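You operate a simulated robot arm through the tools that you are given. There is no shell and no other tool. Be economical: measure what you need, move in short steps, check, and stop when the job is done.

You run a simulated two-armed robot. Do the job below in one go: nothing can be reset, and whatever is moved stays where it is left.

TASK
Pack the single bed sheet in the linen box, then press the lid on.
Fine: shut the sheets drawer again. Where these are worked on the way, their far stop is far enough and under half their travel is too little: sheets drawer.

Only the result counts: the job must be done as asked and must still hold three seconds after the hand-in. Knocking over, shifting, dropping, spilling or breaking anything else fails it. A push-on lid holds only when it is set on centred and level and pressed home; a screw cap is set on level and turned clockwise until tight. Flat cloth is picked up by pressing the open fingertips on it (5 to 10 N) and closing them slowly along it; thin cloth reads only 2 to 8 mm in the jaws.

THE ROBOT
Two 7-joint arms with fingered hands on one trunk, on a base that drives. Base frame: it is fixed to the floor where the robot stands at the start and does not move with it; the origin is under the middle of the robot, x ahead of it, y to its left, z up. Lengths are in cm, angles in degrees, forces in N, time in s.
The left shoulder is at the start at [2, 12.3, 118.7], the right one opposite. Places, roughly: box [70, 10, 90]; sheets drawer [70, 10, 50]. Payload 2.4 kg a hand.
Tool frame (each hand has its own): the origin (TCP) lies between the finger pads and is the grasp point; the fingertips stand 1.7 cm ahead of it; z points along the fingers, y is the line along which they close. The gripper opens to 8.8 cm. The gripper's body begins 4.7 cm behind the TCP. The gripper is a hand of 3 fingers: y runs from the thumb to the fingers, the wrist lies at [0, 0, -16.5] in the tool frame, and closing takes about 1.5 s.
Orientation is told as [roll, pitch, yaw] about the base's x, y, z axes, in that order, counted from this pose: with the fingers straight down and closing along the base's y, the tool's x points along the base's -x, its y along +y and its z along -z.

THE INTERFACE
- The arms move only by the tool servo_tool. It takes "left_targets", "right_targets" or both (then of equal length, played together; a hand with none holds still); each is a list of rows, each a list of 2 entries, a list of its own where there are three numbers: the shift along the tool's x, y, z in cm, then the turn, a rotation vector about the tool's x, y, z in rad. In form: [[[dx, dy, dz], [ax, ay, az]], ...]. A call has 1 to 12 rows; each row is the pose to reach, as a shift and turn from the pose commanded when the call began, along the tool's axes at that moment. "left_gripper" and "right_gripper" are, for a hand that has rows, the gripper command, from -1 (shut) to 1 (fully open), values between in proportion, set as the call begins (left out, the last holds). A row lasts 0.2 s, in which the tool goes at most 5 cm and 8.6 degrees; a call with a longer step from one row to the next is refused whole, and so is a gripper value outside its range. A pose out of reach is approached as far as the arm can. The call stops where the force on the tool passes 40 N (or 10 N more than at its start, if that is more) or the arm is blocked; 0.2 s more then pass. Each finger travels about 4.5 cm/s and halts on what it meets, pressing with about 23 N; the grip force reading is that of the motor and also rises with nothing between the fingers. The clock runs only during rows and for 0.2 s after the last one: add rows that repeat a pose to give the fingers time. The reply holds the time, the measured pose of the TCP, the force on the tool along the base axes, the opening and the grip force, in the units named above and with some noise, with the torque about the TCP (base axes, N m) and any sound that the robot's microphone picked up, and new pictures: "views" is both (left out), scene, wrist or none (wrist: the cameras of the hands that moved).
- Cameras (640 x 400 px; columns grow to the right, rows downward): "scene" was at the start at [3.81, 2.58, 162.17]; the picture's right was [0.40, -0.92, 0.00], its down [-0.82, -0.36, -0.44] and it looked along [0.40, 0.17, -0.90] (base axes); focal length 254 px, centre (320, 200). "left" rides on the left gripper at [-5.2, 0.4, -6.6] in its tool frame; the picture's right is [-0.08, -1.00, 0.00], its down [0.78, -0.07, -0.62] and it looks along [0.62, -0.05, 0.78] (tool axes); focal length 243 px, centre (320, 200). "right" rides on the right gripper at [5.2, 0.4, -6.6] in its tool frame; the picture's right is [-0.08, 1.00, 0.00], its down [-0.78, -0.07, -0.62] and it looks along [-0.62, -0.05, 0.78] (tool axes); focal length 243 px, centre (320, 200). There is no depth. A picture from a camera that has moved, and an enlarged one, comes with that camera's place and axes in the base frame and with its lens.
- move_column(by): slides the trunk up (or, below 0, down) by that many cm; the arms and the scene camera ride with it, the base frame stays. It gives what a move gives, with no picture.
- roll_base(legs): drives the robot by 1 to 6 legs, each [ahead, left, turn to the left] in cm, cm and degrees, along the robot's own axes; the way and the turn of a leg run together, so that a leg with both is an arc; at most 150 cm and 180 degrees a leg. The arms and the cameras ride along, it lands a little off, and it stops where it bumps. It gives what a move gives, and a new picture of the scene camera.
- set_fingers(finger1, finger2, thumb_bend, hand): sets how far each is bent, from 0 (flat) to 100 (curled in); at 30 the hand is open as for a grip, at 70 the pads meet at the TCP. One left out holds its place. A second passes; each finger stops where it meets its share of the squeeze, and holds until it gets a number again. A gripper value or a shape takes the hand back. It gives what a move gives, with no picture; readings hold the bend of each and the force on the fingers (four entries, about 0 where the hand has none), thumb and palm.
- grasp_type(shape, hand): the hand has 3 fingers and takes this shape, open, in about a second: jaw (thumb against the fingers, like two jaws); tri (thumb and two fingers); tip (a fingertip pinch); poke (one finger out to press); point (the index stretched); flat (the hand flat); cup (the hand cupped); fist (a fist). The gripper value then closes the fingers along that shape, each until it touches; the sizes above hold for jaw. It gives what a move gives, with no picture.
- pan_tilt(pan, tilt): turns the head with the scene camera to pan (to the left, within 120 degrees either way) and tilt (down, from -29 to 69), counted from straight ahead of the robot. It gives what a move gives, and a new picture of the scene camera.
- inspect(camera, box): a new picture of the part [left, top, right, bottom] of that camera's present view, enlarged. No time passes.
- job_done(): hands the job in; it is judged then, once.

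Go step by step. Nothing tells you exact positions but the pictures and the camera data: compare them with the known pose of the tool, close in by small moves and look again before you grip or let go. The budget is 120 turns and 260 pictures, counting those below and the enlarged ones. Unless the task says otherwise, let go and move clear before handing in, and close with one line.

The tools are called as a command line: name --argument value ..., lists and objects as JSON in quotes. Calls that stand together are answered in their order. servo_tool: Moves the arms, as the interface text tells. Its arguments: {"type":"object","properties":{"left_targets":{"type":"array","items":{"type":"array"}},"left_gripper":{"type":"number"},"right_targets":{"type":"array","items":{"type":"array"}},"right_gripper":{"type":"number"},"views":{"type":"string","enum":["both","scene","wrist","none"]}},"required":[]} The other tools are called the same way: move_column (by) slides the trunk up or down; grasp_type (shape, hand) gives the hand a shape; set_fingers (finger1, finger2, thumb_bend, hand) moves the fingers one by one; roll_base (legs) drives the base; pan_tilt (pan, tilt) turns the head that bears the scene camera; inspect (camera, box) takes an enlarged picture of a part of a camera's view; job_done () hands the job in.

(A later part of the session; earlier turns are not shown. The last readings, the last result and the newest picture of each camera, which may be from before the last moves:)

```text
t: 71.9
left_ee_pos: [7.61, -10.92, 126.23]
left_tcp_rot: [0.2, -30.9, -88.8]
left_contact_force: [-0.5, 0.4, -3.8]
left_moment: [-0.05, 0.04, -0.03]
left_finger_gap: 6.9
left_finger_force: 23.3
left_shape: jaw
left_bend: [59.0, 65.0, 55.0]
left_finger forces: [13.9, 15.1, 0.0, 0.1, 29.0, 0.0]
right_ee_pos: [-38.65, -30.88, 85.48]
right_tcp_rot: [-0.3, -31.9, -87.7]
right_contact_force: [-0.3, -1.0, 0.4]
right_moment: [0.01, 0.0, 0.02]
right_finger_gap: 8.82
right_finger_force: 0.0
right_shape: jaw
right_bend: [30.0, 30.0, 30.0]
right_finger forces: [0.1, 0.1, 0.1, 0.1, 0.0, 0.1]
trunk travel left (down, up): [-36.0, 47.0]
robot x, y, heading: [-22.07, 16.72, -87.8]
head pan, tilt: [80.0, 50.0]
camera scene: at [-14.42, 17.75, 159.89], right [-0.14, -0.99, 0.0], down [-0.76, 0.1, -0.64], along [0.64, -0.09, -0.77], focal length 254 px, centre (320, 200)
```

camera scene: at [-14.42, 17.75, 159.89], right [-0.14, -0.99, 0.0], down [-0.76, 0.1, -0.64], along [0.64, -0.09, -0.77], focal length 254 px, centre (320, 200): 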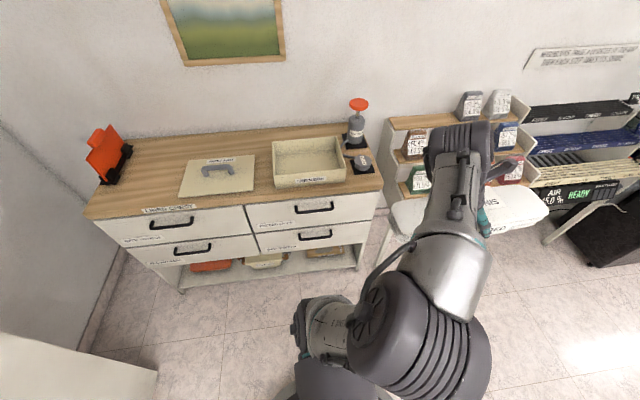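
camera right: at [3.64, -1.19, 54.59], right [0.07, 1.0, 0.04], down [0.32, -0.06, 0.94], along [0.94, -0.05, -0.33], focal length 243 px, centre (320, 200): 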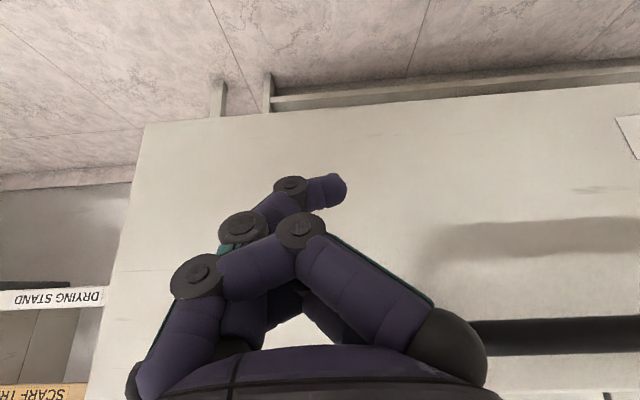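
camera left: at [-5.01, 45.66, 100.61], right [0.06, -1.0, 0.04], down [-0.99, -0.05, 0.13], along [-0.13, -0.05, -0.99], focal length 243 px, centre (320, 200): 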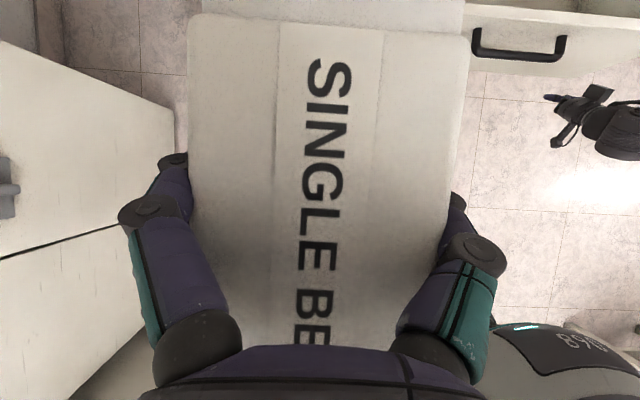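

The view is good. I'll move the base so the packet comes beside the box.

roll_base --legs '[[0, 0, -2.2], [-24, 0, 0], [0, 32, 0]]'

inspect --camera "left" --box '[0, 0, 640, 400]'

```text
t: 75.8
left_ee_pos: [39.31, 12.02, 126.24]
left_tcp_rot: [0.2, -30.8, -90.5]
left_contact_force: [0.6, 1.0, -3.8]
left_moment: [-0.03, -0.01, 0.0]
left_finger_gap: 6.92
left_finger_force: 23.0
left_shape: jaw
left_bend: [59.0, 65.0, 55.0]
left_finger forces: [14.1, 15.2, 0.0, 0.1, 29.0, 0.0]
right_ee_pos: [-7.46, -6.45, 85.43]
right_tcp_rot: [-0.3, -31.8, -89.3]
right_contact_force: [0.3, 0.5, 0.8]
right_moment: [-0.02, 0.01, -0.01]
right_finger_gap: 8.78
right_finger_force: 0.0
right_shape: jaw
right_bend: [30.0, 30.0, 30.0]
right_finger forces: [0.0, 0.1, 0.1, 0.1, 0.0, 0.0]
trunk travel left (down, up): [-36.0, 47.0]
robot x, y, heading: [10.18, 40.69, -89.5]
head pan, tilt: [80.0, 50.0]
camera scene: at [18.17, 41.48, 159.88], right [-0.16, -0.99, 0.0], down [-0.76, 0.13, -0.64], along [0.63, -0.11, -0.77], focal length 254 px, centre (320, 200)
```

scene: 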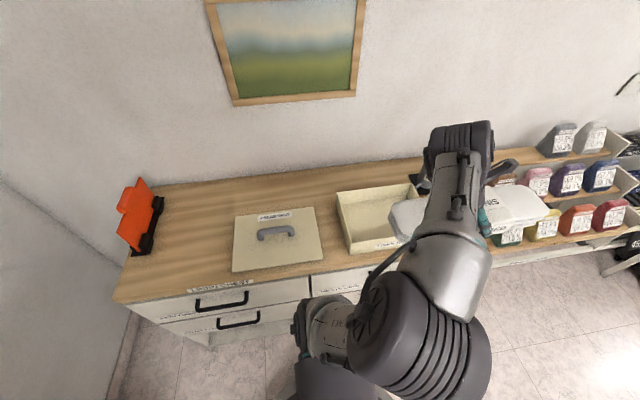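

```text
1.00 times, centred on (320, 200) of left (not enlarged: the box is as wide or as high as the picture)
camera zoom: at [39.82, 11.07, 134.54], right [-1.0, -0.07, 0.04], down [-0.06, 0.99, 0.13], along [-0.05, 0.13, -0.99], focal length 243 px, centre (320, 200)
```

zoom: 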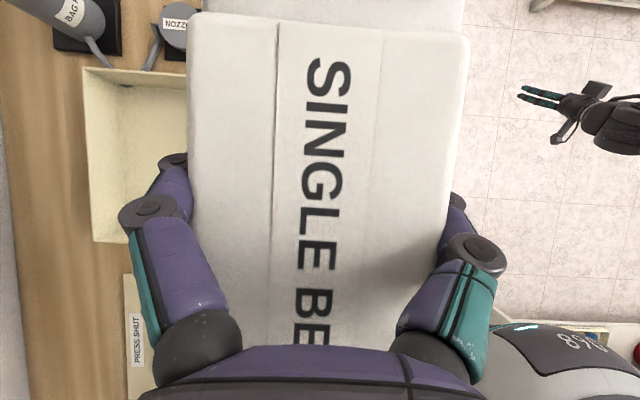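

I'll zoom on the packet to measure its length against the box.

inspect --camera "scene" --box '[320, 150, 580, 280]'

```text
2.46 times, centred on (450, 215) of scene
camera zoom: at [18.17, 41.48, 159.88], right [-0.16, -0.99, 0.0], down [-0.76, 0.13, -0.64], along [0.63, -0.11, -0.77], focal length 625 px, centre (0, 163)
```

zoom: 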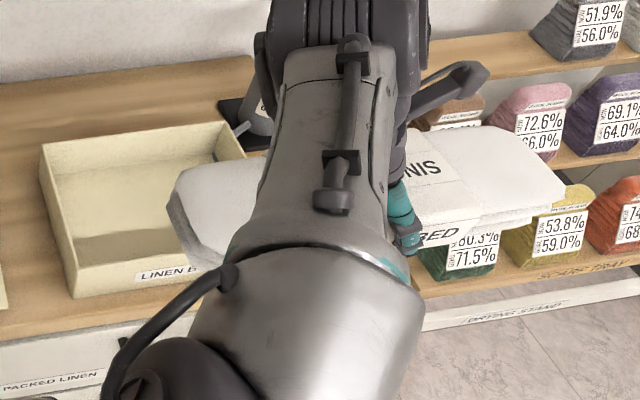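

roll_base --legs '[[0, 9, -0.5]]'

servo_tool --left_targets '[[[0, 3, 0], [0, 0, 0]], [[0, 6, 0], [0, 0, 0]], [[0, 9, 0], [0, 0, 0]], [[0, 12, 0], [0, 0, 0]], [[0, 15, 0], [0, 0, 0]], [[0, 15, 0], [0, 0, 0]]]' --views "both"

```text
t: 76.9
left_ee_pos: [48.28, 11.9, 126.15]
left_tcp_rot: [0.1, -30.9, -91.0]
left_contact_force: [-0.2, -0.7, -3.9]
left_moment: [-0.06, 0.05, 0.0]
left_finger_gap: 6.95
left_finger_force: 23.2
left_shape: jaw
left_bend: [59.0, 65.0, 55.0]
left_finger forces: [14.1, 15.2, 0.0, 0.0, 28.9, 0.0]
right_ee_pos: [1.34, -6.18, 85.44]
right_tcp_rot: [-0.6, -31.8, -89.9]
right_contact_force: [-0.5, 0.7, 0.0]
right_moment: [0.02, -0.01, 0.02]
right_finger_gap: 8.82
right_finger_force: 0.1
right_shape: jaw
right_bend: [30.0, 30.0, 30.0]
right_finger forces: [0.0, 0.1, 0.1, 0.0, 0.0, 0.0]
trunk travel left (down, up): [-36.0, 47.0]
robot x, y, heading: [19.45, 40.52, -89.9]
head pan, tilt: [80.0, 50.0]
camera scene: at [27.45, 41.45, 159.88], right [-0.17, -0.98, 0.0], down [-0.76, 0.13, -0.64], along [0.63, -0.11, -0.77], focal length 254 px, centre (320, 200)
```

scene: 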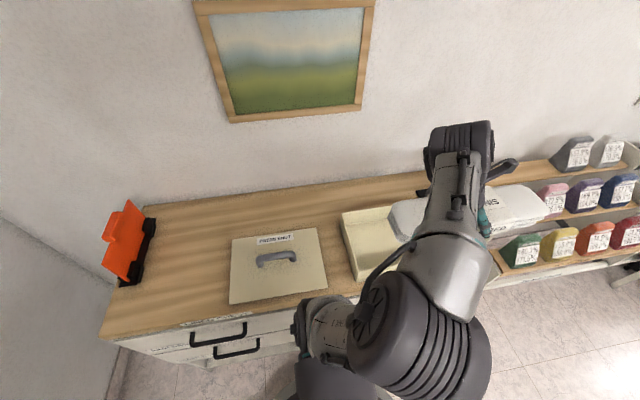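

```text
t: 78.3
left_ee_pos: [63.3, 11.6, 126.37]
left_tcp_rot: [0.2, -30.8, -91.0]
left_contact_force: [-0.3, 0.5, -2.8]
left_moment: [-0.05, 0.01, 0.02]
left_finger_gap: 6.97
left_finger_force: 23.2
left_shape: jaw
left_bend: [59.0, 65.0, 55.0]
left_finger forces: [14.1, 15.3, 0.1, 0.0, 29.1, 0.1]
right_ee_pos: [1.21, -6.27, 85.43]
right_tcp_rot: [-0.3, -31.7, -89.8]
right_contact_force: [-0.3, 0.0, 0.3]
right_moment: [-0.04, -0.02, 0.0]
right_finger_gap: 8.79
right_finger_force: 0.1
right_shape: jaw
right_bend: [30.0, 30.0, 30.0]
right_finger forces: [0.0, 0.0, 0.0, 0.1, 0.0, 0.0]
trunk travel left (down, up): [-36.0, 47.0]
robot x, y, heading: [19.49, 40.92, -90.3]
head pan, tilt: [80.0, 50.0]
camera scene: at [27.23, 41.46, 159.89], right [-0.17, -0.98, 0.0], down [-0.75, 0.13, -0.64], along [0.63, -0.11, -0.77], focal length 254 px, centre (320, 200)
camera left: at [63.77, 10.58, 134.63], right [-1.0, -0.06, 0.04], down [-0.05, 0.99, 0.13], along [-0.05, 0.13, -0.99], focal length 243 px, centre (320, 200)
```

scene: 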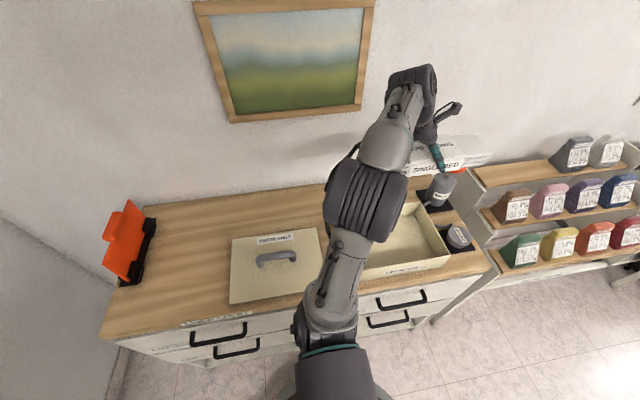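
left: 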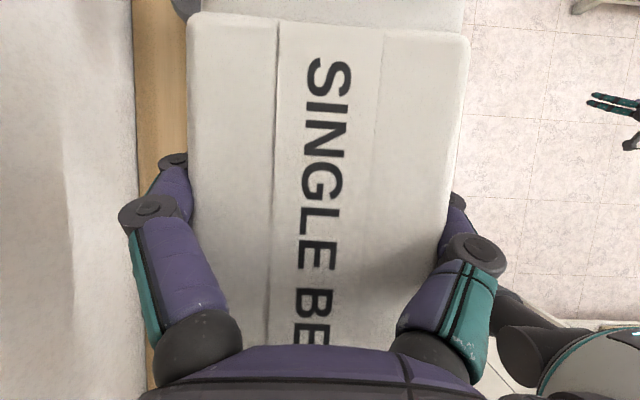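

Good reach. Lowering with the arm to just above the rim.

servo_tool --left_targets '[[[2, 0.1, 3.4], [0, 0, 0]], [[4, 0.2, 6.8], [0, 0, 0]], [[6, 0.3, 10.2], [0, 0, 0]], [[8, 0.4, 13.6], [0, 0, 0]], [[10, 0.5, 17.1], [0, 0, 0]], [[12, 0.5, 20.75], [0, 0, 0]], [[12, 0.5, 20.75], [0, 0, 0]]]' --views "both"

```text
t: 79.9
left_ee_pos: [63.86, 11.38, 102.31]
left_tcp_rot: [0.2, -30.8, -91.1]
left_contact_force: [-0.2, 0.8, -2.6]
left_moment: [-0.06, -0.02, -0.02]
left_finger_gap: 6.94
left_finger_force: 22.7
left_shape: jaw
left_bend: [59.0, 65.0, 56.0]
left_finger forces: [13.8, 15.0, 0.0, 0.0, 28.6, 0.1]
right_ee_pos: [1.24, -6.15, 85.38]
right_tcp_rot: [-0.4, -31.8, -89.9]
right_contact_force: [-0.2, 0.9, 0.7]
right_moment: [0.0, -0.02, -0.01]
right_finger_gap: 8.77
right_finger_force: 0.1
right_shape: jaw
right_bend: [30.0, 30.0, 30.0]
right_finger forces: [0.0, 0.0, 0.0, 0.1, 0.0, 0.0]
trunk travel left (down, up): [-36.0, 47.0]
robot x, y, heading: [19.4, 40.69, -90.1]
head pan, tilt: [80.0, 50.0]
camera scene: at [27.26, 41.46, 159.89], right [-0.17, -0.98, 0.0], down [-0.75, 0.13, -0.64], along [0.63, -0.11, -0.77], focal length 254 px, centre (320, 200)
camera left: at [64.25, 10.26, 110.57], right [-1.0, -0.06, 0.04], down [-0.05, 0.99, 0.13], along [-0.05, 0.13, -0.99], focal length 243 px, centre (320, 200)
```

scene: 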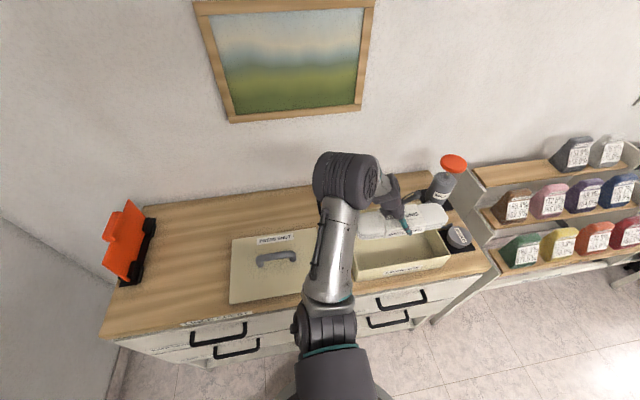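
left: 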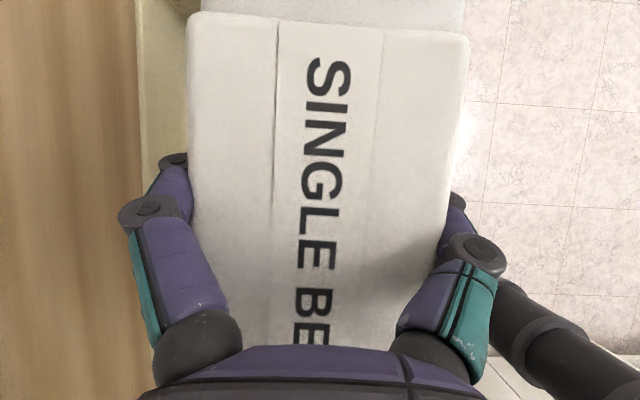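

inspect --camera "scene" --box '[320, 170, 500, 290]'

```text
3.33 times, centred on (410, 230) of scene
camera zoom: at [27.26, 41.46, 159.89], right [-0.17, -0.98, 0.0], down [-0.75, 0.13, -0.64], along [0.63, -0.11, -0.77], focal length 847 px, centre (20, 100)
```

zoom: 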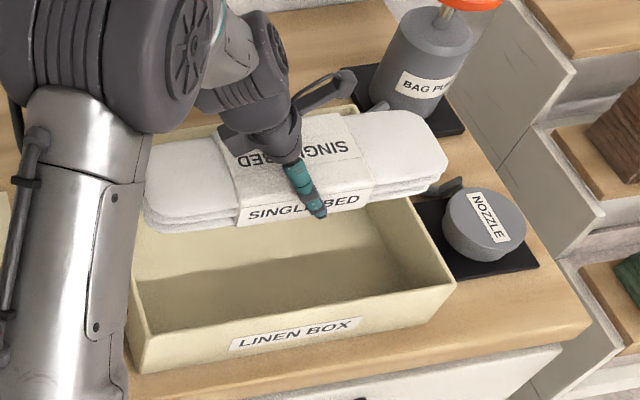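

The packet is about 25.8 long against an inner length of about 26.3, so centring matters. I'll lower to rim level with a +0.5 cm y shift and compare the gaps.

servo_tool --left_targets '[[[1.45, 0, 1.45], [0, 0, 0]], [[2.8, 0, 3.5], [0, 0, 0]], [[2.8, 0, 3.5], [0, 0, 0]]]' --views "none"

inspect --camera "scene" --box '[340, 180, 480, 280]'

```text
t: 80.7
left_ee_pos: [63.71, 11.98, 97.86]
left_tcp_rot: [0.1, -30.8, -91.2]
left_contact_force: [-0.9, 0.0, -3.6]
left_moment: [0.0, 0.02, 0.0]
left_finger_gap: 6.9
left_finger_force: 22.8
left_shape: jaw
left_bend: [59.0, 65.0, 56.0]
left_finger forces: [13.7, 15.0, 0.1, 0.0, 28.5, 0.0]
right_ee_pos: [1.25, -6.31, 85.38]
right_tcp_rot: [-0.3, -31.8, -89.8]
right_contact_force: [-0.6, 0.0, 0.2]
right_moment: [0.01, 0.02, -0.02]
right_finger_gap: 8.79
right_finger_force: 0.1
right_shape: jaw
right_bend: [30.0, 30.0, 30.0]
right_finger forces: [0.0, 0.1, 0.0, 0.0, 0.1, 0.0]
trunk travel left (down, up): [-36.0, 47.0]
robot x, y, heading: [19.67, 40.58, -90.1]
head pan, tilt: [80.0, 50.0]
```

```text
4.00 times, centred on (410, 230) of scene
camera zoom: at [27.27, 41.46, 159.89], right [-0.17, -0.98, 0.0], down [-0.75, 0.13, -0.64], along [0.63, -0.11, -0.77], focal length 1016 px, centre (-40, 80)
```

zoom: 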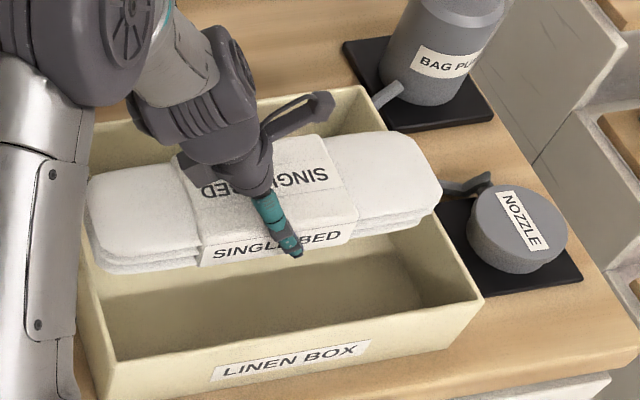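

Packet and box inner length nearly match; centre is about y 13. I'll nudge +0.25 cm, correct yaw slightly, and lower gently while watching force.

servo_tool --left_targets '[[[0.21, 0, -0.13], [-0.0063, 0, -0.0105]], [[0.72, 0, 0.73], [-0.0063, 0, -0.0105]], [[1.23, 0, 1.59], [-0.0063, 0, -0.0105]], [[1.75, 0, 2.45], [-0.0063, 0, -0.0105]], [[1.75, 0, 2.45], [-0.0063, 0, -0.0105]]]' --views "none"

inspect --camera "scene" --box '[340, 180, 480, 280]'

```text
t: 81.9
left_ee_pos: [63.8, 12.2, 94.78]
left_tcp_rot: [0.3, -30.9, -90.4]
left_contact_force: [0.1, -2.7, 2.4]
left_moment: [0.67, -0.21, -0.15]
left_finger_gap: 6.92
left_finger_force: 23.0
left_shape: jaw
left_bend: [59.0, 66.0, 55.0]
left_finger forces: [14.0, 22.3, 0.0, 0.1, 30.0, 0.1]
right_ee_pos: [1.17, -6.13, 85.52]
right_tcp_rot: [-0.3, -31.8, -89.9]
right_contact_force: [0.1, -0.2, 0.5]
right_moment: [0.0, -0.02, -0.01]
right_finger_gap: 8.79
right_finger_force: 0.2
right_shape: jaw
right_bend: [30.0, 30.0, 30.0]
right_finger forces: [0.0, 0.0, 0.0, 0.1, 0.0, 0.0]
trunk travel left (down, up): [-36.0, 47.0]
robot x, y, heading: [19.87, 41.03, -90.1]
head pan, tilt: [80.0, 50.0]
```

```text
4.00 times, centred on (410, 230) of scene
camera zoom: at [27.23, 41.42, 159.89], right [-0.17, -0.98, 0.0], down [-0.75, 0.13, -0.64], along [0.63, -0.11, -0.77], focal length 1016 px, centre (-40, 80)
```

zoom: 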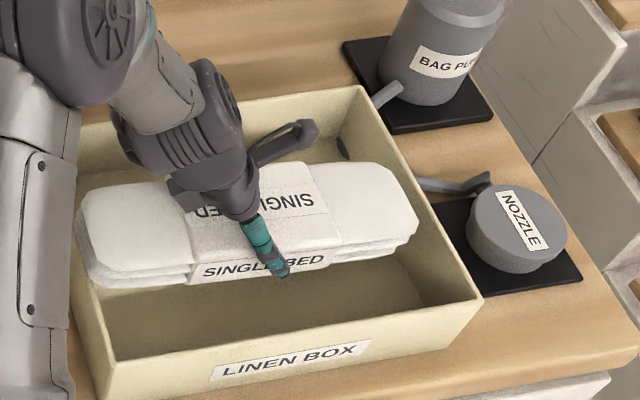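

The left (+y) end touched the rim while there's a gap on the right. I'll lift 1.5, shift 0.6 toward -y and lower again.

servo_tool --left_targets '[[[-0.77, 0, -1.29], [0, 0, 0]], [[-1.29, 0, -0.98], [0, 0, 0]], [[-1.29, 0, -0.98], [0, 0, 0]], [[-0.78, 0, -0.12], [0, 0, 0]], [[-0.27, 0, 0.74], [0, 0, 0]], [[0.24, 0, 1.6], [0, 0, 0]], [[0.24, 0, 1.6], [0, 0, 0]]]' --views "none"

inspect --camera "scene" --box '[340, 180, 480, 280]'

```text
t: 83.5
left_ee_pos: [63.82, 11.43, 93.32]
left_tcp_rot: [0.2, -31.0, -90.4]
left_contact_force: [1.1, 0.5, -3.2]
left_moment: [0.0, -0.01, -0.01]
left_finger_gap: 6.92
left_finger_force: 23.2
left_shape: jaw
left_bend: [59.0, 66.0, 55.0]
left_finger forces: [13.6, 15.7, 0.1, 0.0, 29.3, 0.0]
right_ee_pos: [1.18, -6.18, 85.46]
right_tcp_rot: [-0.3, -31.8, -89.9]
right_contact_force: [0.3, -0.1, -0.1]
right_moment: [0.0, -0.01, 0.01]
right_finger_gap: 8.82
right_finger_force: 0.0
right_shape: jaw
right_bend: [30.0, 30.0, 30.0]
right_finger forces: [0.0, 0.1, 0.1, 0.1, 0.0, 0.0]
trunk travel left (down, up): [-36.0, 47.0]
robot x, y, heading: [19.54, 40.69, -89.9]
head pan, tilt: [80.0, 50.0]
```

```text
4.00 times, centred on (410, 230) of scene
camera zoom: at [27.28, 41.45, 159.89], right [-0.17, -0.98, 0.0], down [-0.75, 0.13, -0.64], along [0.63, -0.11, -0.77], focal length 1016 px, centre (-40, 80)
```

zoom: 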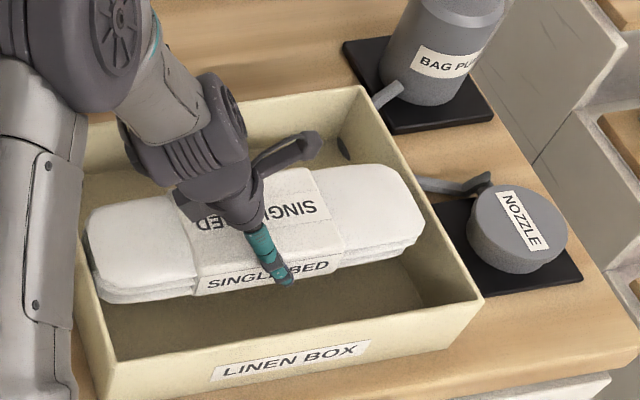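

No contact now; the packet is inside the rim. Lowering to the floor of the box.

servo_tool --left_targets '[[[0.4, 0, 0.69], [0, 0, 0]], [[0.8, 0, 1.37], [0, 0, 0]], [[1.2, 0, 2.06], [0, 0, 0]], [[1.5, 0, 2.58], [0, 0, 0]], [[1.8, 0, 3.1], [0, 0, 0]], [[2.05, 0, 3.5], [0, 0, 0]]]' --views "none"

inspect --camera "scene" --box '[340, 180, 480, 280]'

```text
t: 84.7
left_ee_pos: [63.74, 11.33, 90.68]
left_tcp_rot: [0.8, -31.6, -90.7]
left_contact_force: [-4.1, 9.4, 27.8]
left_moment: [0.26, -0.39, 0.02]
left_finger_gap: 6.68
left_finger_force: 23.1
left_shape: jaw
left_bend: [63.0, 70.0, 58.0]
left_finger forces: [12.1, 19.2, 0.0, 0.1, 27.3, 0.0]
right_ee_pos: [1.14, -6.06, 85.54]
right_tcp_rot: [-0.2, -31.9, -89.9]
right_contact_force: [0.1, 0.7, -0.2]
right_moment: [0.02, 0.0, -0.01]
right_finger_gap: 8.76
right_finger_force: 0.1
right_shape: jaw
right_bend: [30.0, 30.0, 30.0]
right_finger forces: [0.0, 0.1, 0.0, 0.0, 0.1, 0.0]
trunk travel left (down, up): [-36.0, 47.0]
robot x, y, heading: [19.46, 40.61, -89.9]
head pan, tilt: [80.0, 50.0]
stopped in row 5 (left hand): the force on the tool passed its limit at 46 N (the readings are from after the stop); the commanded pose is now the measured one
```

```text
4.00 times, centred on (410, 230) of scene
camera zoom: at [26.97, 41.83, 159.93], right [-0.17, -0.98, 0.0], down [-0.75, 0.13, -0.64], along [0.63, -0.11, -0.76], focal length 1016 px, centre (-40, 80)
```

zoom: 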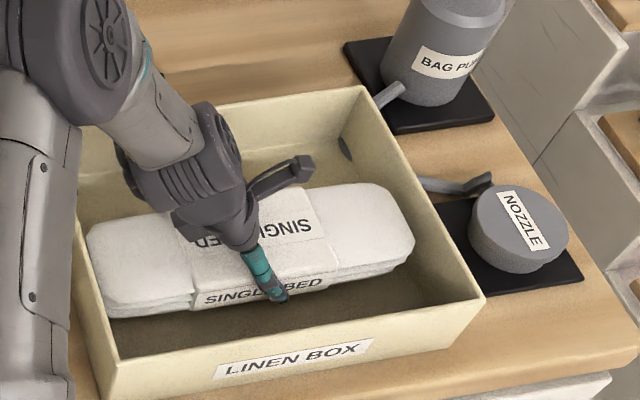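

The packet rests on the box floor. I'll ease up slightly, open, and lift out.

servo_tool --left_targets '[[[-0.13, 0, -0.22], [0, 0, 0]], [[-0.13, 0, -0.22], [0, 0, 0]]]' --views "none"

servo_tool --left_targets '[[[-0.13, 0, -0.22], [0, 0, 0]], [[-0.13, 0, -0.22], [0, 0, 0]], [[-0.13, 0, -0.22], [0, 0, 0]], [[-0.13, 0, -0.22], [0, 0, 0]], [[-0.13, 0, -0.22], [0, 0, 0]], [[-0.13, 0, -0.22], [0, 0, 0]], [[-0.64, 0, -1.08], [0, 0, 0]], [[-1.66, 0, -2.8], [0, 0, 0]], [[-3.7, 0, -6.2], [0, 0, 0]], [[-6.2, 0, -10.5], [0, 0, 0]]]' --left_gripper 1 --views "both"

```text
t: 85.2
left_ee_pos: [63.74, 11.3, 90.52]
left_tcp_rot: [0.8, -31.5, -90.7]
left_contact_force: [-2.2, 6.5, 18.5]
left_moment: [0.19, -0.27, 0.02]
left_finger_gap: 6.67
left_finger_force: 23.1
left_shape: jaw
left_bend: [63.0, 70.0, 58.0]
left_finger forces: [12.1, 17.2, 0.0, 0.0, 26.9, 0.1]
right_ee_pos: [1.21, -6.16, 85.46]
right_tcp_rot: [-0.2, -31.9, -89.8]
right_contact_force: [-0.2, -1.1, -0.6]
right_moment: [0.0, -0.01, -0.01]
right_finger_gap: 8.84
right_finger_force: 0.0
right_shape: jaw
right_bend: [30.0, 30.0, 30.0]
right_finger forces: [0.1, 0.1, 0.0, 0.0, 0.0, 0.0]
trunk travel left (down, up): [-36.0, 47.0]
robot x, y, heading: [19.57, 40.89, -90.0]
head pan, tilt: [80.0, 50.0]
```

```text
t: 87.5
left_ee_pos: [63.76, 11.25, 102.88]
left_tcp_rot: [0.6, -31.3, -90.8]
left_contact_force: [0.2, 0.3, 1.2]
left_moment: [0.04, -0.03, -0.01]
left_finger_gap: 8.81
left_finger_force: 0.0
left_shape: jaw
left_bend: [30.0, 30.0, 30.0]
left_finger forces: [0.0, 0.0, 0.1, 0.0, 0.0, 0.0]
right_ee_pos: [1.26, -6.16, 85.36]
right_tcp_rot: [-0.3, -31.8, -89.9]
right_contact_force: [-0.3, 0.3, 0.6]
right_moment: [0.02, 0.02, -0.01]
right_finger_gap: 8.79
right_finger_force: 0.0
right_shape: jaw
right_bend: [30.0, 30.0, 30.0]
right_finger forces: [0.0, 0.0, 0.0, 0.0, 0.0, 0.1]
trunk travel left (down, up): [-36.0, 47.0]
robot x, y, heading: [19.34, 40.92, -90.3]
head pan, tilt: [80.0, 50.0]
camera scene: at [27.19, 41.5, 159.89], right [-0.17, -0.98, 0.0], down [-0.75, 0.13, -0.64], along [0.63, -0.11, -0.77], focal length 254 px, centre (320, 200)
camera left: at [64.15, 10.3, 111.16], right [-1.0, -0.07, 0.03], down [-0.06, 0.99, 0.12], along [-0.04, 0.12, -0.99], focal length 243 px, centre (320, 200)
```

scene: 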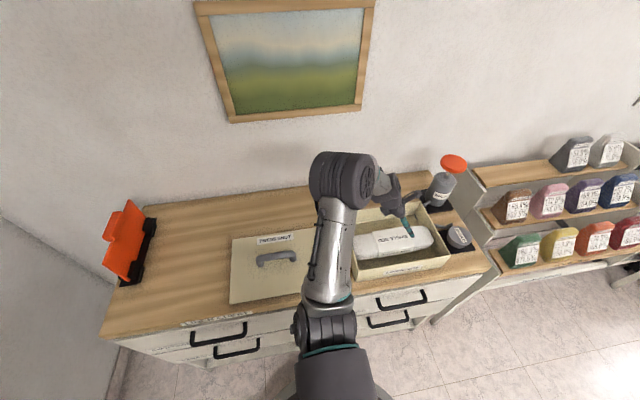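
left: 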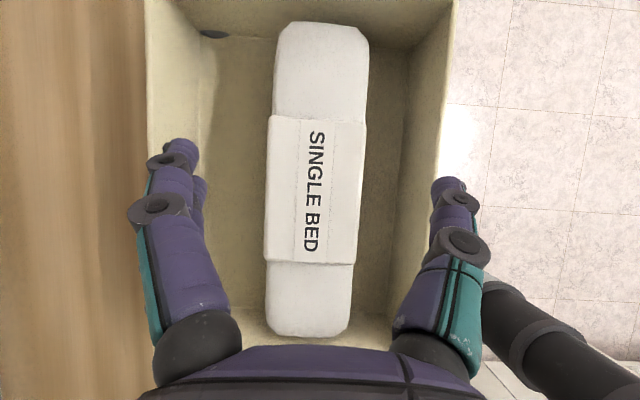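

The packet lies flat in the box. I'll raise the hand for a top view of the box to fix its centre for the lid.

servo_tool --left_targets '[[[-2.5, 0, -4.2], [0, 0, 0]], [[-5, 0, -8.5], [0, 0, 0]], [[-7.5, 0, -12.8], [0, 0, 0]], [[-10, 0, -17.1], [0, 0, 0]], [[-12.5, 0, -21.4], [0, 0, 0]], [[-12.5, 0, -21.4], [0, 0, 0]]]' --views "wrist"

```text
t: 88.8
left_ee_pos: [63.45, 11.77, 127.44]
left_tcp_rot: [0.6, -31.4, -90.5]
left_contact_force: [0.8, 0.6, 0.0]
left_moment: [-0.01, -0.02, -0.01]
left_finger_gap: 8.79
left_finger_force: 0.0
left_shape: jaw
left_bend: [30.0, 30.0, 30.0]
left_finger forces: [0.0, 0.0, 0.0, 0.1, 0.1, 0.0]
right_ee_pos: [1.19, -6.24, 85.39]
right_tcp_rot: [-0.4, -31.7, -89.9]
right_contact_force: [-0.2, 0.0, -0.6]
right_moment: [0.0, -0.04, -0.03]
right_finger_gap: 8.78
right_finger_force: 0.1
right_shape: jaw
right_bend: [30.0, 30.0, 30.0]
right_finger forces: [0.0, 0.0, 0.0, 0.0, 0.1, 0.0]
trunk travel left (down, up): [-36.0, 47.0]
robot x, y, heading: [19.57, 40.74, -89.9]
head pan, tilt: [80.0, 50.0]
camera left: at [63.93, 10.75, 135.89], right [-1.0, -0.07, 0.03], down [-0.06, 0.99, 0.13], along [-0.04, 0.12, -0.99], focal length 243 px, centre (320, 200)
```

left: 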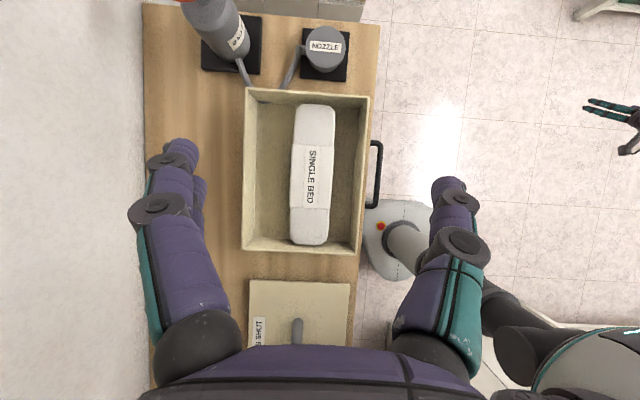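

inspect --camera "left" --box '[220, 70, 400, 190]'

inspect --camera "left" --box '[220, 220, 400, 340]'

```text
3.33 times, centred on (310, 130) of left
camera zoom: at [63.93, 10.75, 135.89], right [-1.0, -0.07, 0.03], down [-0.06, 0.99, 0.13], along [-0.04, 0.12, -0.99], focal length 809 px, centre (353, 433)
```

zoom: 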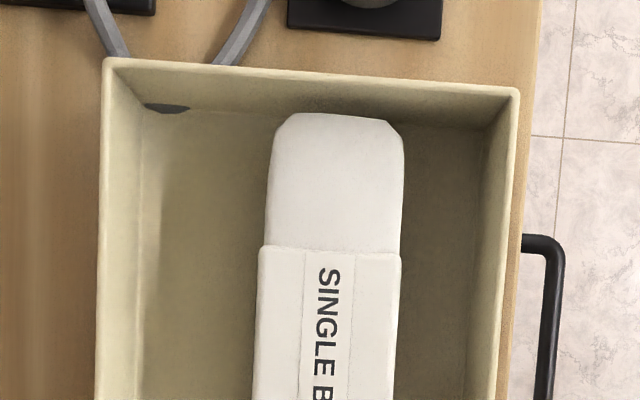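

```text
3.33 times, centred on (310, 280) of left
camera zoom: at [63.93, 10.75, 135.89], right [-1.0, -0.07, 0.03], down [-0.06, 0.99, 0.13], along [-0.04, 0.12, -0.99], focal length 809 px, centre (353, -67)
```

zoom: 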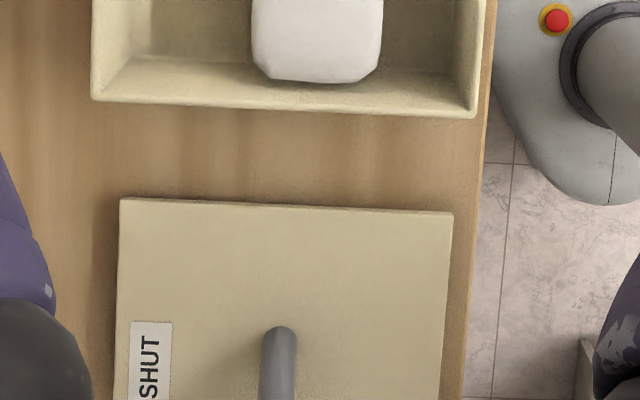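

Box centre is about [65.3, 11.8] with size 20.5 × 27.3; the lid centre about [65, 48], its handle bar along y. I'll straighten the hand to point down, then turn the base to heading -65° and come beside the lid.

servo_tool --left_targets '[[[1.9, 0, -1.15], [0, 0.137, 0]], [[3.8, 0, -2.3], [0, 0.274, 0]], [[5.8, 0, -3.4], [0, 0.411, 0]], [[7.7, 0, -4.6], [0, 0.548, 0]], [[7.7, 0, -4.6], [0, 0.548, 0]]]' --views "none"

roll_base --legs '[[0, 0, 25]]'

```text
t: 90.0
left_ee_pos: [63.7, 20.91, 127.57]
left_tcp_rot: [0.6, 0.2, -90.3]
left_contact_force: [-0.5, -0.2, 0.2]
left_moment: [-0.01, 0.0, 0.01]
left_finger_gap: 8.8
left_finger_force: 0.1
left_shape: jaw
left_bend: [30.0, 30.0, 30.0]
left_finger forces: [0.0, 0.0, 0.0, 0.0, 0.0, 0.0]
right_ee_pos: [1.25, -6.24, 85.46]
right_tcp_rot: [-0.3, -31.9, -90.0]
right_contact_force: [-0.1, -0.1, 0.5]
right_moment: [0.0, -0.02, 0.01]
right_finger_gap: 8.79
right_finger_force: 0.0
right_shape: jaw
right_bend: [30.0, 30.0, 30.0]
right_finger forces: [0.0, 0.0, 0.0, 0.1, 0.0, 0.1]
trunk travel left (down, up): [-36.0, 47.0]
robot x, y, heading: [19.46, 40.68, -90.1]
head pan, tilt: [80.0, 50.0]
```

```text
t: 91.7
left_ee_pos: [68.0, 41.37, 127.51]
left_tcp_rot: [0.6, 0.1, -65.2]
left_contact_force: [0.5, -0.2, 0.0]
left_moment: [0.0, -0.03, 0.01]
left_finger_gap: 8.85
left_finger_force: 0.1
left_shape: jaw
left_bend: [30.0, 30.0, 30.0]
left_finger forces: [0.1, 0.0, 0.0, 0.0, 0.1, 0.1]
right_ee_pos: [22.89, -9.58, 85.45]
right_tcp_rot: [-0.3, -31.7, -64.8]
right_contact_force: [0.9, -0.7, -0.2]
right_moment: [0.01, -0.04, -0.01]
right_finger_gap: 8.77
right_finger_force: 0.0
right_shape: jaw
right_bend: [30.0, 30.0, 30.0]
right_finger forces: [0.0, 0.1, 0.0, 0.0, 0.0, 0.0]
trunk travel left (down, up): [-36.0, 47.0]
robot x, y, heading: [19.3, 40.7, -65.0]
head pan, tilt: [80.0, 50.0]
camera scene: at [26.28, 44.65, 159.89], right [0.26, -0.97, 0.0], down [-0.74, -0.2, -0.64], along [0.62, 0.17, -0.77], focal length 254 px, centre (320, 200)
```

scene: 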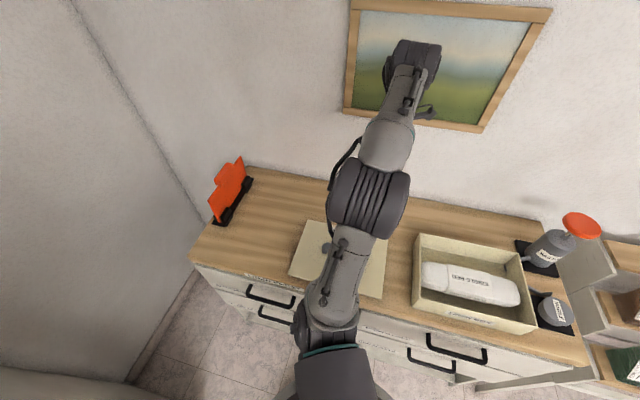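

servo_tool --left_targets '[[[0, 0, 0], [0, 0, 0.145]], [[0, 0, 0], [0, 0, 0.29]], [[0, 0, 0], [0, 0, 0.435]], [[0, 0, 0], [0, 0, 0.435]]]' --views "none"

roll_base --legs '[[-7.2, 0, 0]]'

inspect --camera "left" --box '[0, 0, 640, 400]'

```text
t: 92.7
left_ee_pos: [67.94, 41.46, 127.5]
left_tcp_rot: [0.5, 0.2, -90.3]
left_contact_force: [0.1, 0.2, -0.2]
left_moment: [-0.02, -0.02, -0.01]
left_finger_gap: 8.82
left_finger_force: 0.0
left_shape: jaw
left_bend: [30.0, 30.0, 30.0]
left_finger forces: [0.1, 0.0, 0.0, 0.1, 0.0, 0.0]
right_ee_pos: [22.92, -9.52, 85.42]
right_tcp_rot: [-0.3, -31.8, -64.8]
right_contact_force: [0.0, 0.0, -0.8]
right_moment: [-0.02, 0.0, 0.02]
right_finger_gap: 8.77
right_finger_force: 0.0
right_shape: jaw
right_bend: [30.0, 30.0, 30.0]
right_finger forces: [0.0, 0.0, 0.0, 0.1, 0.0, 0.0]
trunk travel left (down, up): [-36.0, 47.0]
robot x, y, heading: [19.65, 40.75, -65.2]
head pan, tilt: [80.0, 50.0]
```

```text
t: 93.8
left_ee_pos: [64.96, 48.22, 127.59]
left_tcp_rot: [0.5, 0.3, -90.1]
left_contact_force: [0.5, 0.5, -0.3]
left_moment: [0.0, -0.02, -0.04]
left_finger_gap: 8.82
left_finger_force: 0.0
left_shape: jaw
left_bend: [30.0, 30.0, 30.0]
left_finger forces: [0.1, 0.0, 0.0, 0.0, 0.0, 0.0]
right_ee_pos: [19.76, -2.87, 85.61]
right_tcp_rot: [-0.2, -31.9, -64.7]
right_contact_force: [0.5, 0.6, 0.0]
right_moment: [-0.01, 0.02, -0.01]
right_finger_gap: 8.79
right_finger_force: 0.0
right_shape: jaw
right_bend: [30.0, 30.0, 30.0]
right_finger forces: [0.1, 0.1, 0.0, 0.1, 0.1, 0.0]
trunk travel left (down, up): [-36.0, 47.0]
robot x, y, heading: [16.33, 47.57, -65.1]
head pan, tilt: [80.0, 50.0]
camera scene: at [23.12, 51.36, 159.89], right [0.26, -0.96, 0.0], down [-0.74, -0.2, -0.64], along [0.62, 0.17, -0.77], focal length 254 px, centre (320, 200)
```

scene: 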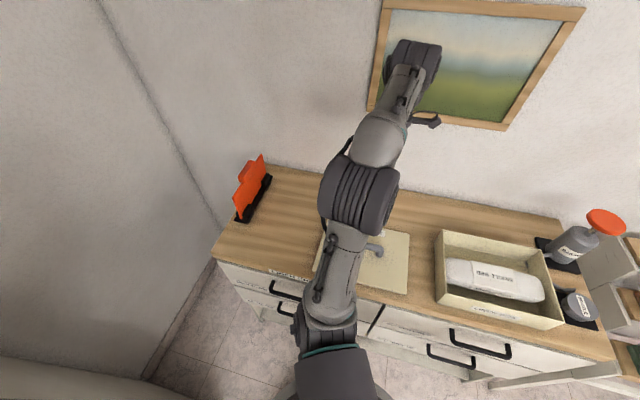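

```text
1.00 times, centred on (320, 200) of left (not enlarged: the box is as wide or as high as the picture)
camera zoom: at [65.33, 42.99, 134.07], right [-1.0, -0.08, -0.01], down [-0.07, 0.78, 0.62], along [-0.05, 0.62, -0.78], focal length 243 px, centre (320, 200)
```

zoom: 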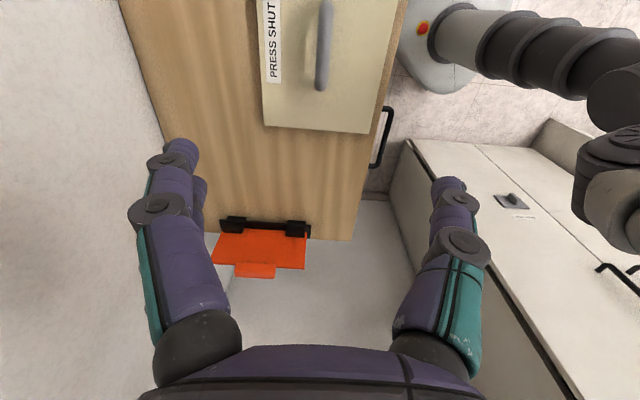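

The hand is over the lid handle (bar at x ≈ 64.7, y 41.5–53). Descending above it.

servo_tool --left_targets '[[[0, 0, 4.5], [0.0087, -0.005, 0]], [[0, 0, 9], [0.0087, -0.005, 0]], [[0, 0, 13.5], [0.0087, -0.005, 0]], [[0, 0, 18], [0.0087, -0.005, 0]], [[0, 0, 22.5], [0.0087, -0.005, 0]], [[0, 0, 26.5], [0.0087, -0.005, 0]], [[0, 0, 26.5], [0.0087, -0.005, 0]]]' --views "both"

```text
t: 95.3
left_ee_pos: [65.23, 48.08, 100.96]
left_tcp_rot: [0.0, 0.1, -90.1]
left_contact_force: [0.4, -0.1, 0.5]
left_moment: [0.0, -0.03, 0.04]
left_finger_gap: 8.81
left_finger_force: 0.0
left_shape: jaw
left_bend: [30.0, 30.0, 30.0]
left_finger forces: [0.1, 0.1, 0.0, 0.1, 0.0, 0.0]
right_ee_pos: [19.86, -3.03, 85.45]
right_tcp_rot: [-0.3, -31.8, -64.6]
right_contact_force: [-0.6, 0.1, 0.1]
right_moment: [-0.02, -0.02, 0.04]
right_finger_gap: 8.8
right_finger_force: 0.1
right_shape: jaw
right_bend: [30.0, 30.0, 30.0]
right_finger forces: [0.0, 0.0, 0.0, 0.1, 0.0, 0.1]
trunk travel left (down, up): [-36.0, 47.0]
robot x, y, heading: [16.51, 47.01, -64.5]
head pan, tilt: [80.0, 50.0]
camera scene: at [23.18, 51.2, 159.89], right [0.26, -0.97, 0.0], down [-0.74, -0.2, -0.64], along [0.62, 0.17, -0.77], focal length 254 px, centre (320, 200)
camera left: at [65.67, 43.0, 107.59], right [-1.0, -0.08, 0.0], down [-0.07, 0.78, 0.62], along [-0.05, 0.62, -0.78], focal length 243 px, centre (320, 200)
```

scene: 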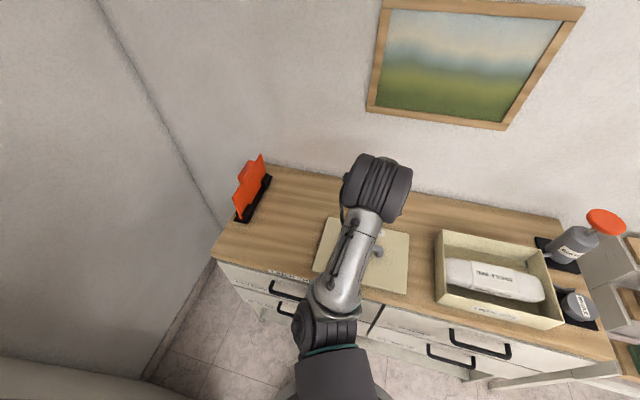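
left: 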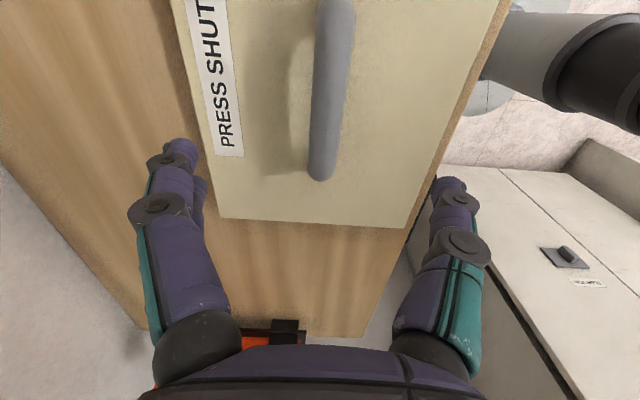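

servo_tool --left_targets '[[[0, -0.3, 3], [0, 0, 0]], [[0, -0.3, 6], [0, 0, 0]], [[0, -0.3, 8], [0, 0, 0]], [[0, -0.3, 9.1], [0, 0, 0]], [[0, -0.3, 9.1], [0, 0, 0]]]' --views "wrist"

```text
t: 96.5
left_ee_pos: [64.9, 48.31, 91.97]
left_tcp_rot: [0.0, 0.0, -90.1]
left_contact_force: [-1.1, -0.8, -0.2]
left_moment: [-0.02, 0.0, -0.01]
left_finger_gap: 8.79
left_finger_force: 0.0
left_shape: jaw
left_bend: [30.0, 30.0, 30.0]
left_finger forces: [0.0, 0.1, 0.1, 0.1, 0.0, 0.0]
right_ee_pos: [19.89, -3.04, 85.42]
right_tcp_rot: [-0.3, -31.8, -64.8]
right_contact_force: [0.0, 0.0, 0.4]
right_moment: [0.0, 0.0, 0.0]
right_finger_gap: 8.77
right_finger_force: 0.1
right_shape: jaw
right_bend: [30.0, 30.0, 30.0]
right_finger forces: [0.1, 0.1, 0.0, 0.0, 0.0, 0.0]
trunk travel left (down, up): [-36.0, 47.0]
robot x, y, heading: [16.19, 47.02, -65.0]
head pan, tilt: [80.0, 50.0]
camera left: at [65.41, 43.04, 98.49], right [-1.0, -0.08, 0.0], down [-0.07, 0.78, 0.62], along [-0.05, 0.62, -0.78], focal length 243 px, centre (320, 200)
```

left: 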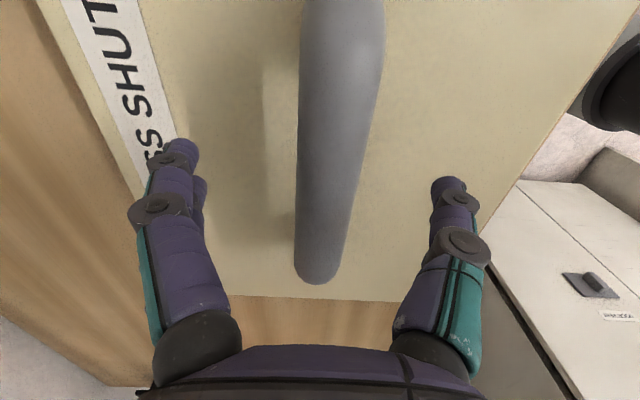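

The bar lies at TCP depth, about 0.4 cm toward -x. I'll shift and close.

servo_tool --left_targets '[[[0, -0.4, 0], [0, 0, 0]], [[0, -0.4, 0], [0, 0, 0]]]' --views "none"

servo_tool --left_targets '[[[0, 0, 0], [0, 0, 0]], [[0, 0, 0], [0, 0, 0]], [[0, 0, 0], [0, 0, 0]], [[0, 0, 0], [0, 0, 0]], [[0, 0, 0], [0, 0, 0]], [[0, 0, 0], [0, 0, 0]], [[0, 0, 0], [0, 0, 0]], [[0, 0, 0], [0, 0, 0]]]' --left_gripper -1 --views "wrist"

```text
t: 97.2
left_ee_pos: [64.66, 48.18, 91.87]
left_tcp_rot: [-0.1, 0.1, -90.0]
left_contact_force: [0.0, -0.5, 0.0]
left_moment: [0.03, 0.01, 0.02]
left_finger_gap: 8.82
left_finger_force: 0.0
left_shape: jaw
left_bend: [30.0, 30.0, 30.0]
left_finger forces: [0.1, 0.0, 0.0, 0.1, 0.0, 0.0]
right_ee_pos: [19.77, -2.98, 85.34]
right_tcp_rot: [-0.3, -31.7, -64.6]
right_contact_force: [0.0, -0.3, -1.2]
right_moment: [0.01, 0.02, 0.03]
right_finger_gap: 8.82
right_finger_force: 0.0
right_shape: jaw
right_bend: [30.0, 30.0, 30.0]
right_finger forces: [0.1, 0.1, 0.1, 0.1, 0.0, 0.1]
trunk travel left (down, up): [-36.0, 47.0]
robot x, y, heading: [16.35, 47.35, -64.7]
head pan, tilt: [80.0, 50.0]
```

```text
t: 99.0
left_ee_pos: [64.53, 48.16, 91.97]
left_tcp_rot: [0.0, -0.1, -90.0]
left_contact_force: [-0.1, 0.4, -2.2]
left_moment: [-0.03, 0.03, -0.02]
left_finger_gap: 1.34
left_finger_force: 22.9
left_shape: jaw
left_bend: [73.0, 73.0, 71.0]
left_finger forces: [9.3, 9.4, 0.1, 0.0, 18.6, 0.0]
right_ee_pos: [19.94, -3.07, 85.37]
right_tcp_rot: [-0.3, -31.8, -64.7]
right_contact_force: [1.3, 0.4, 1.0]
right_moment: [0.02, 0.02, 0.03]
right_finger_gap: 8.79
right_finger_force: 0.0
right_shape: jaw
right_bend: [30.0, 30.0, 30.0]
right_finger forces: [0.2, 0.0, 0.0, 0.1, 0.1, 0.0]
trunk travel left (down, up): [-36.0, 47.0]
robot x, y, heading: [16.29, 47.25, -64.6]
head pan, tilt: [80.0, 50.0]
camera left: at [65.03, 43.03, 98.5], right [-1.0, -0.08, 0.0], down [-0.07, 0.78, 0.62], along [-0.05, 0.62, -0.78], focal length 243 px, centre (320, 200)
```

left: 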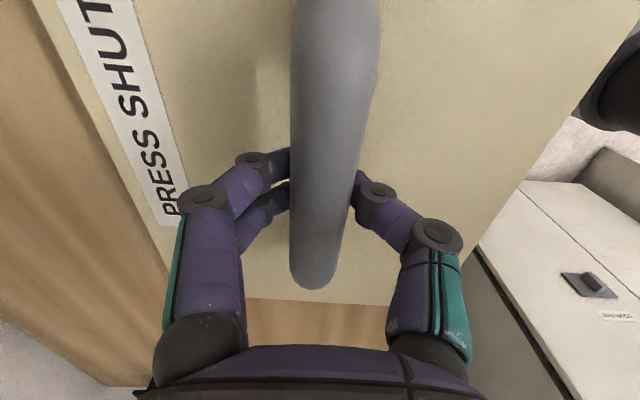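

Gripped the bar. Lifting 11 cm and checking the load.

servo_tool --left_targets '[[[0, 0, -1], [0, 0, 0]], [[0, 0, -3], [0, 0, 0]], [[0, 0, -5], [0, 0, 0]], [[0, 0, -8], [0, 0, 0]], [[0, 0, -11], [0, 0, 0]], [[0, 0, -13], [0, 0, 0]], [[0, 0, -13], [0, 0, 0]]]' --views "both"

```text
t: 100.5
left_ee_pos: [64.55, 48.14, 104.84]
left_tcp_rot: [0.0, 0.0, -90.1]
left_contact_force: [-0.1, -0.5, -2.1]
left_moment: [-0.01, 0.0, -0.03]
left_finger_gap: 1.3
left_finger_force: 23.1
left_shape: jaw
left_bend: [73.0, 73.0, 71.0]
left_finger forces: [8.7, 8.7, 0.1, 0.0, 17.9, 0.0]
right_ee_pos: [19.83, -3.01, 85.35]
right_tcp_rot: [-0.3, -31.8, -64.6]
right_contact_force: [-0.6, 0.7, -0.1]
right_moment: [0.0, 0.0, -0.04]
right_finger_gap: 8.8
right_finger_force: 0.1
right_shape: jaw
right_bend: [30.0, 30.0, 30.0]
right_finger forces: [0.1, 0.0, 0.1, 0.0, 0.1, 0.0]
trunk travel left (down, up): [-36.0, 47.0]
robot x, y, heading: [16.44, 47.3, -64.9]
head pan, tilt: [80.0, 50.0]
camera scene: at [23.22, 51.19, 159.89], right [0.26, -0.97, 0.0], down [-0.74, -0.2, -0.64], along [0.62, 0.17, -0.77], focal length 254 px, centre (320, 200)
camera left: at [65.0, 42.98, 111.45], right [-1.0, -0.08, 0.0], down [-0.07, 0.78, 0.62], along [-0.05, 0.62, -0.78], focal length 243 px, centre (320, 200)
```

scene: 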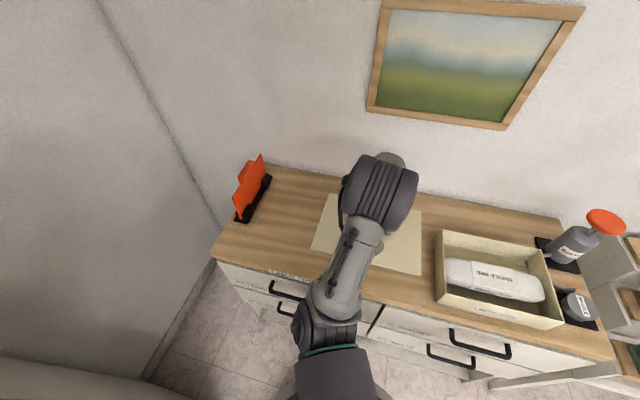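
left: 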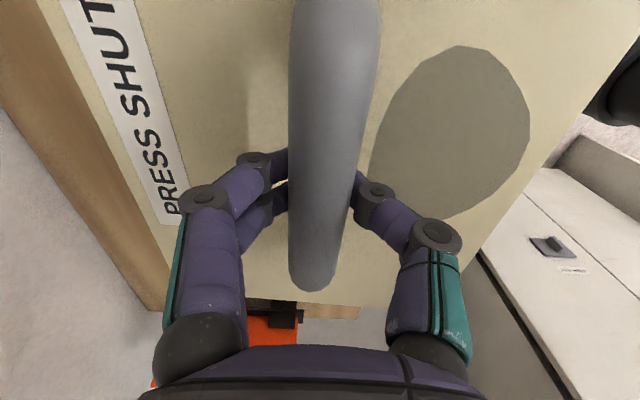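

The lid is held level. I'll check where its edges are relative to the grip.

inspect --camera "left" --box '[20, 0, 340, 200]'

inspect --camera "left" --box '[320, 0, 640, 200]'

```text
2.00 times, centred on (180, 100) of left
camera zoom: at [65.0, 42.98, 111.45], right [-1.0, -0.08, 0.0], down [-0.07, 0.78, 0.62], along [-0.05, 0.62, -0.78], focal length 485 px, centre (600, 400)
```

zoom: 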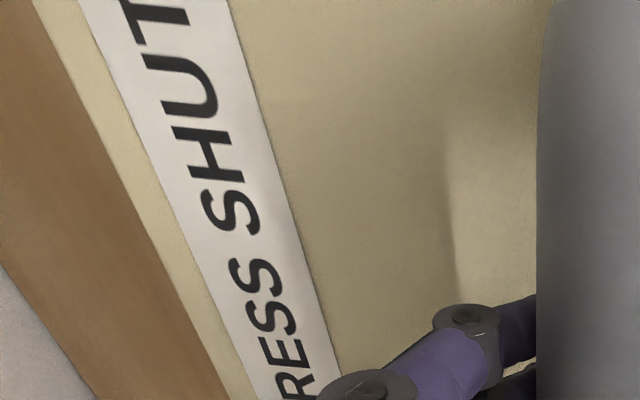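

```text
2.00 times, centred on (480, 100) of left
camera zoom: at [65.0, 42.98, 111.45], right [-1.0, -0.08, 0.0], down [-0.07, 0.78, 0.62], along [-0.05, 0.62, -0.78], focal length 485 px, centre (0, 400)
```

zoom: 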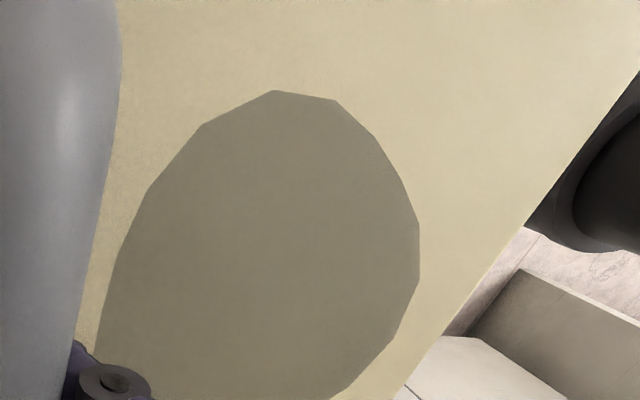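

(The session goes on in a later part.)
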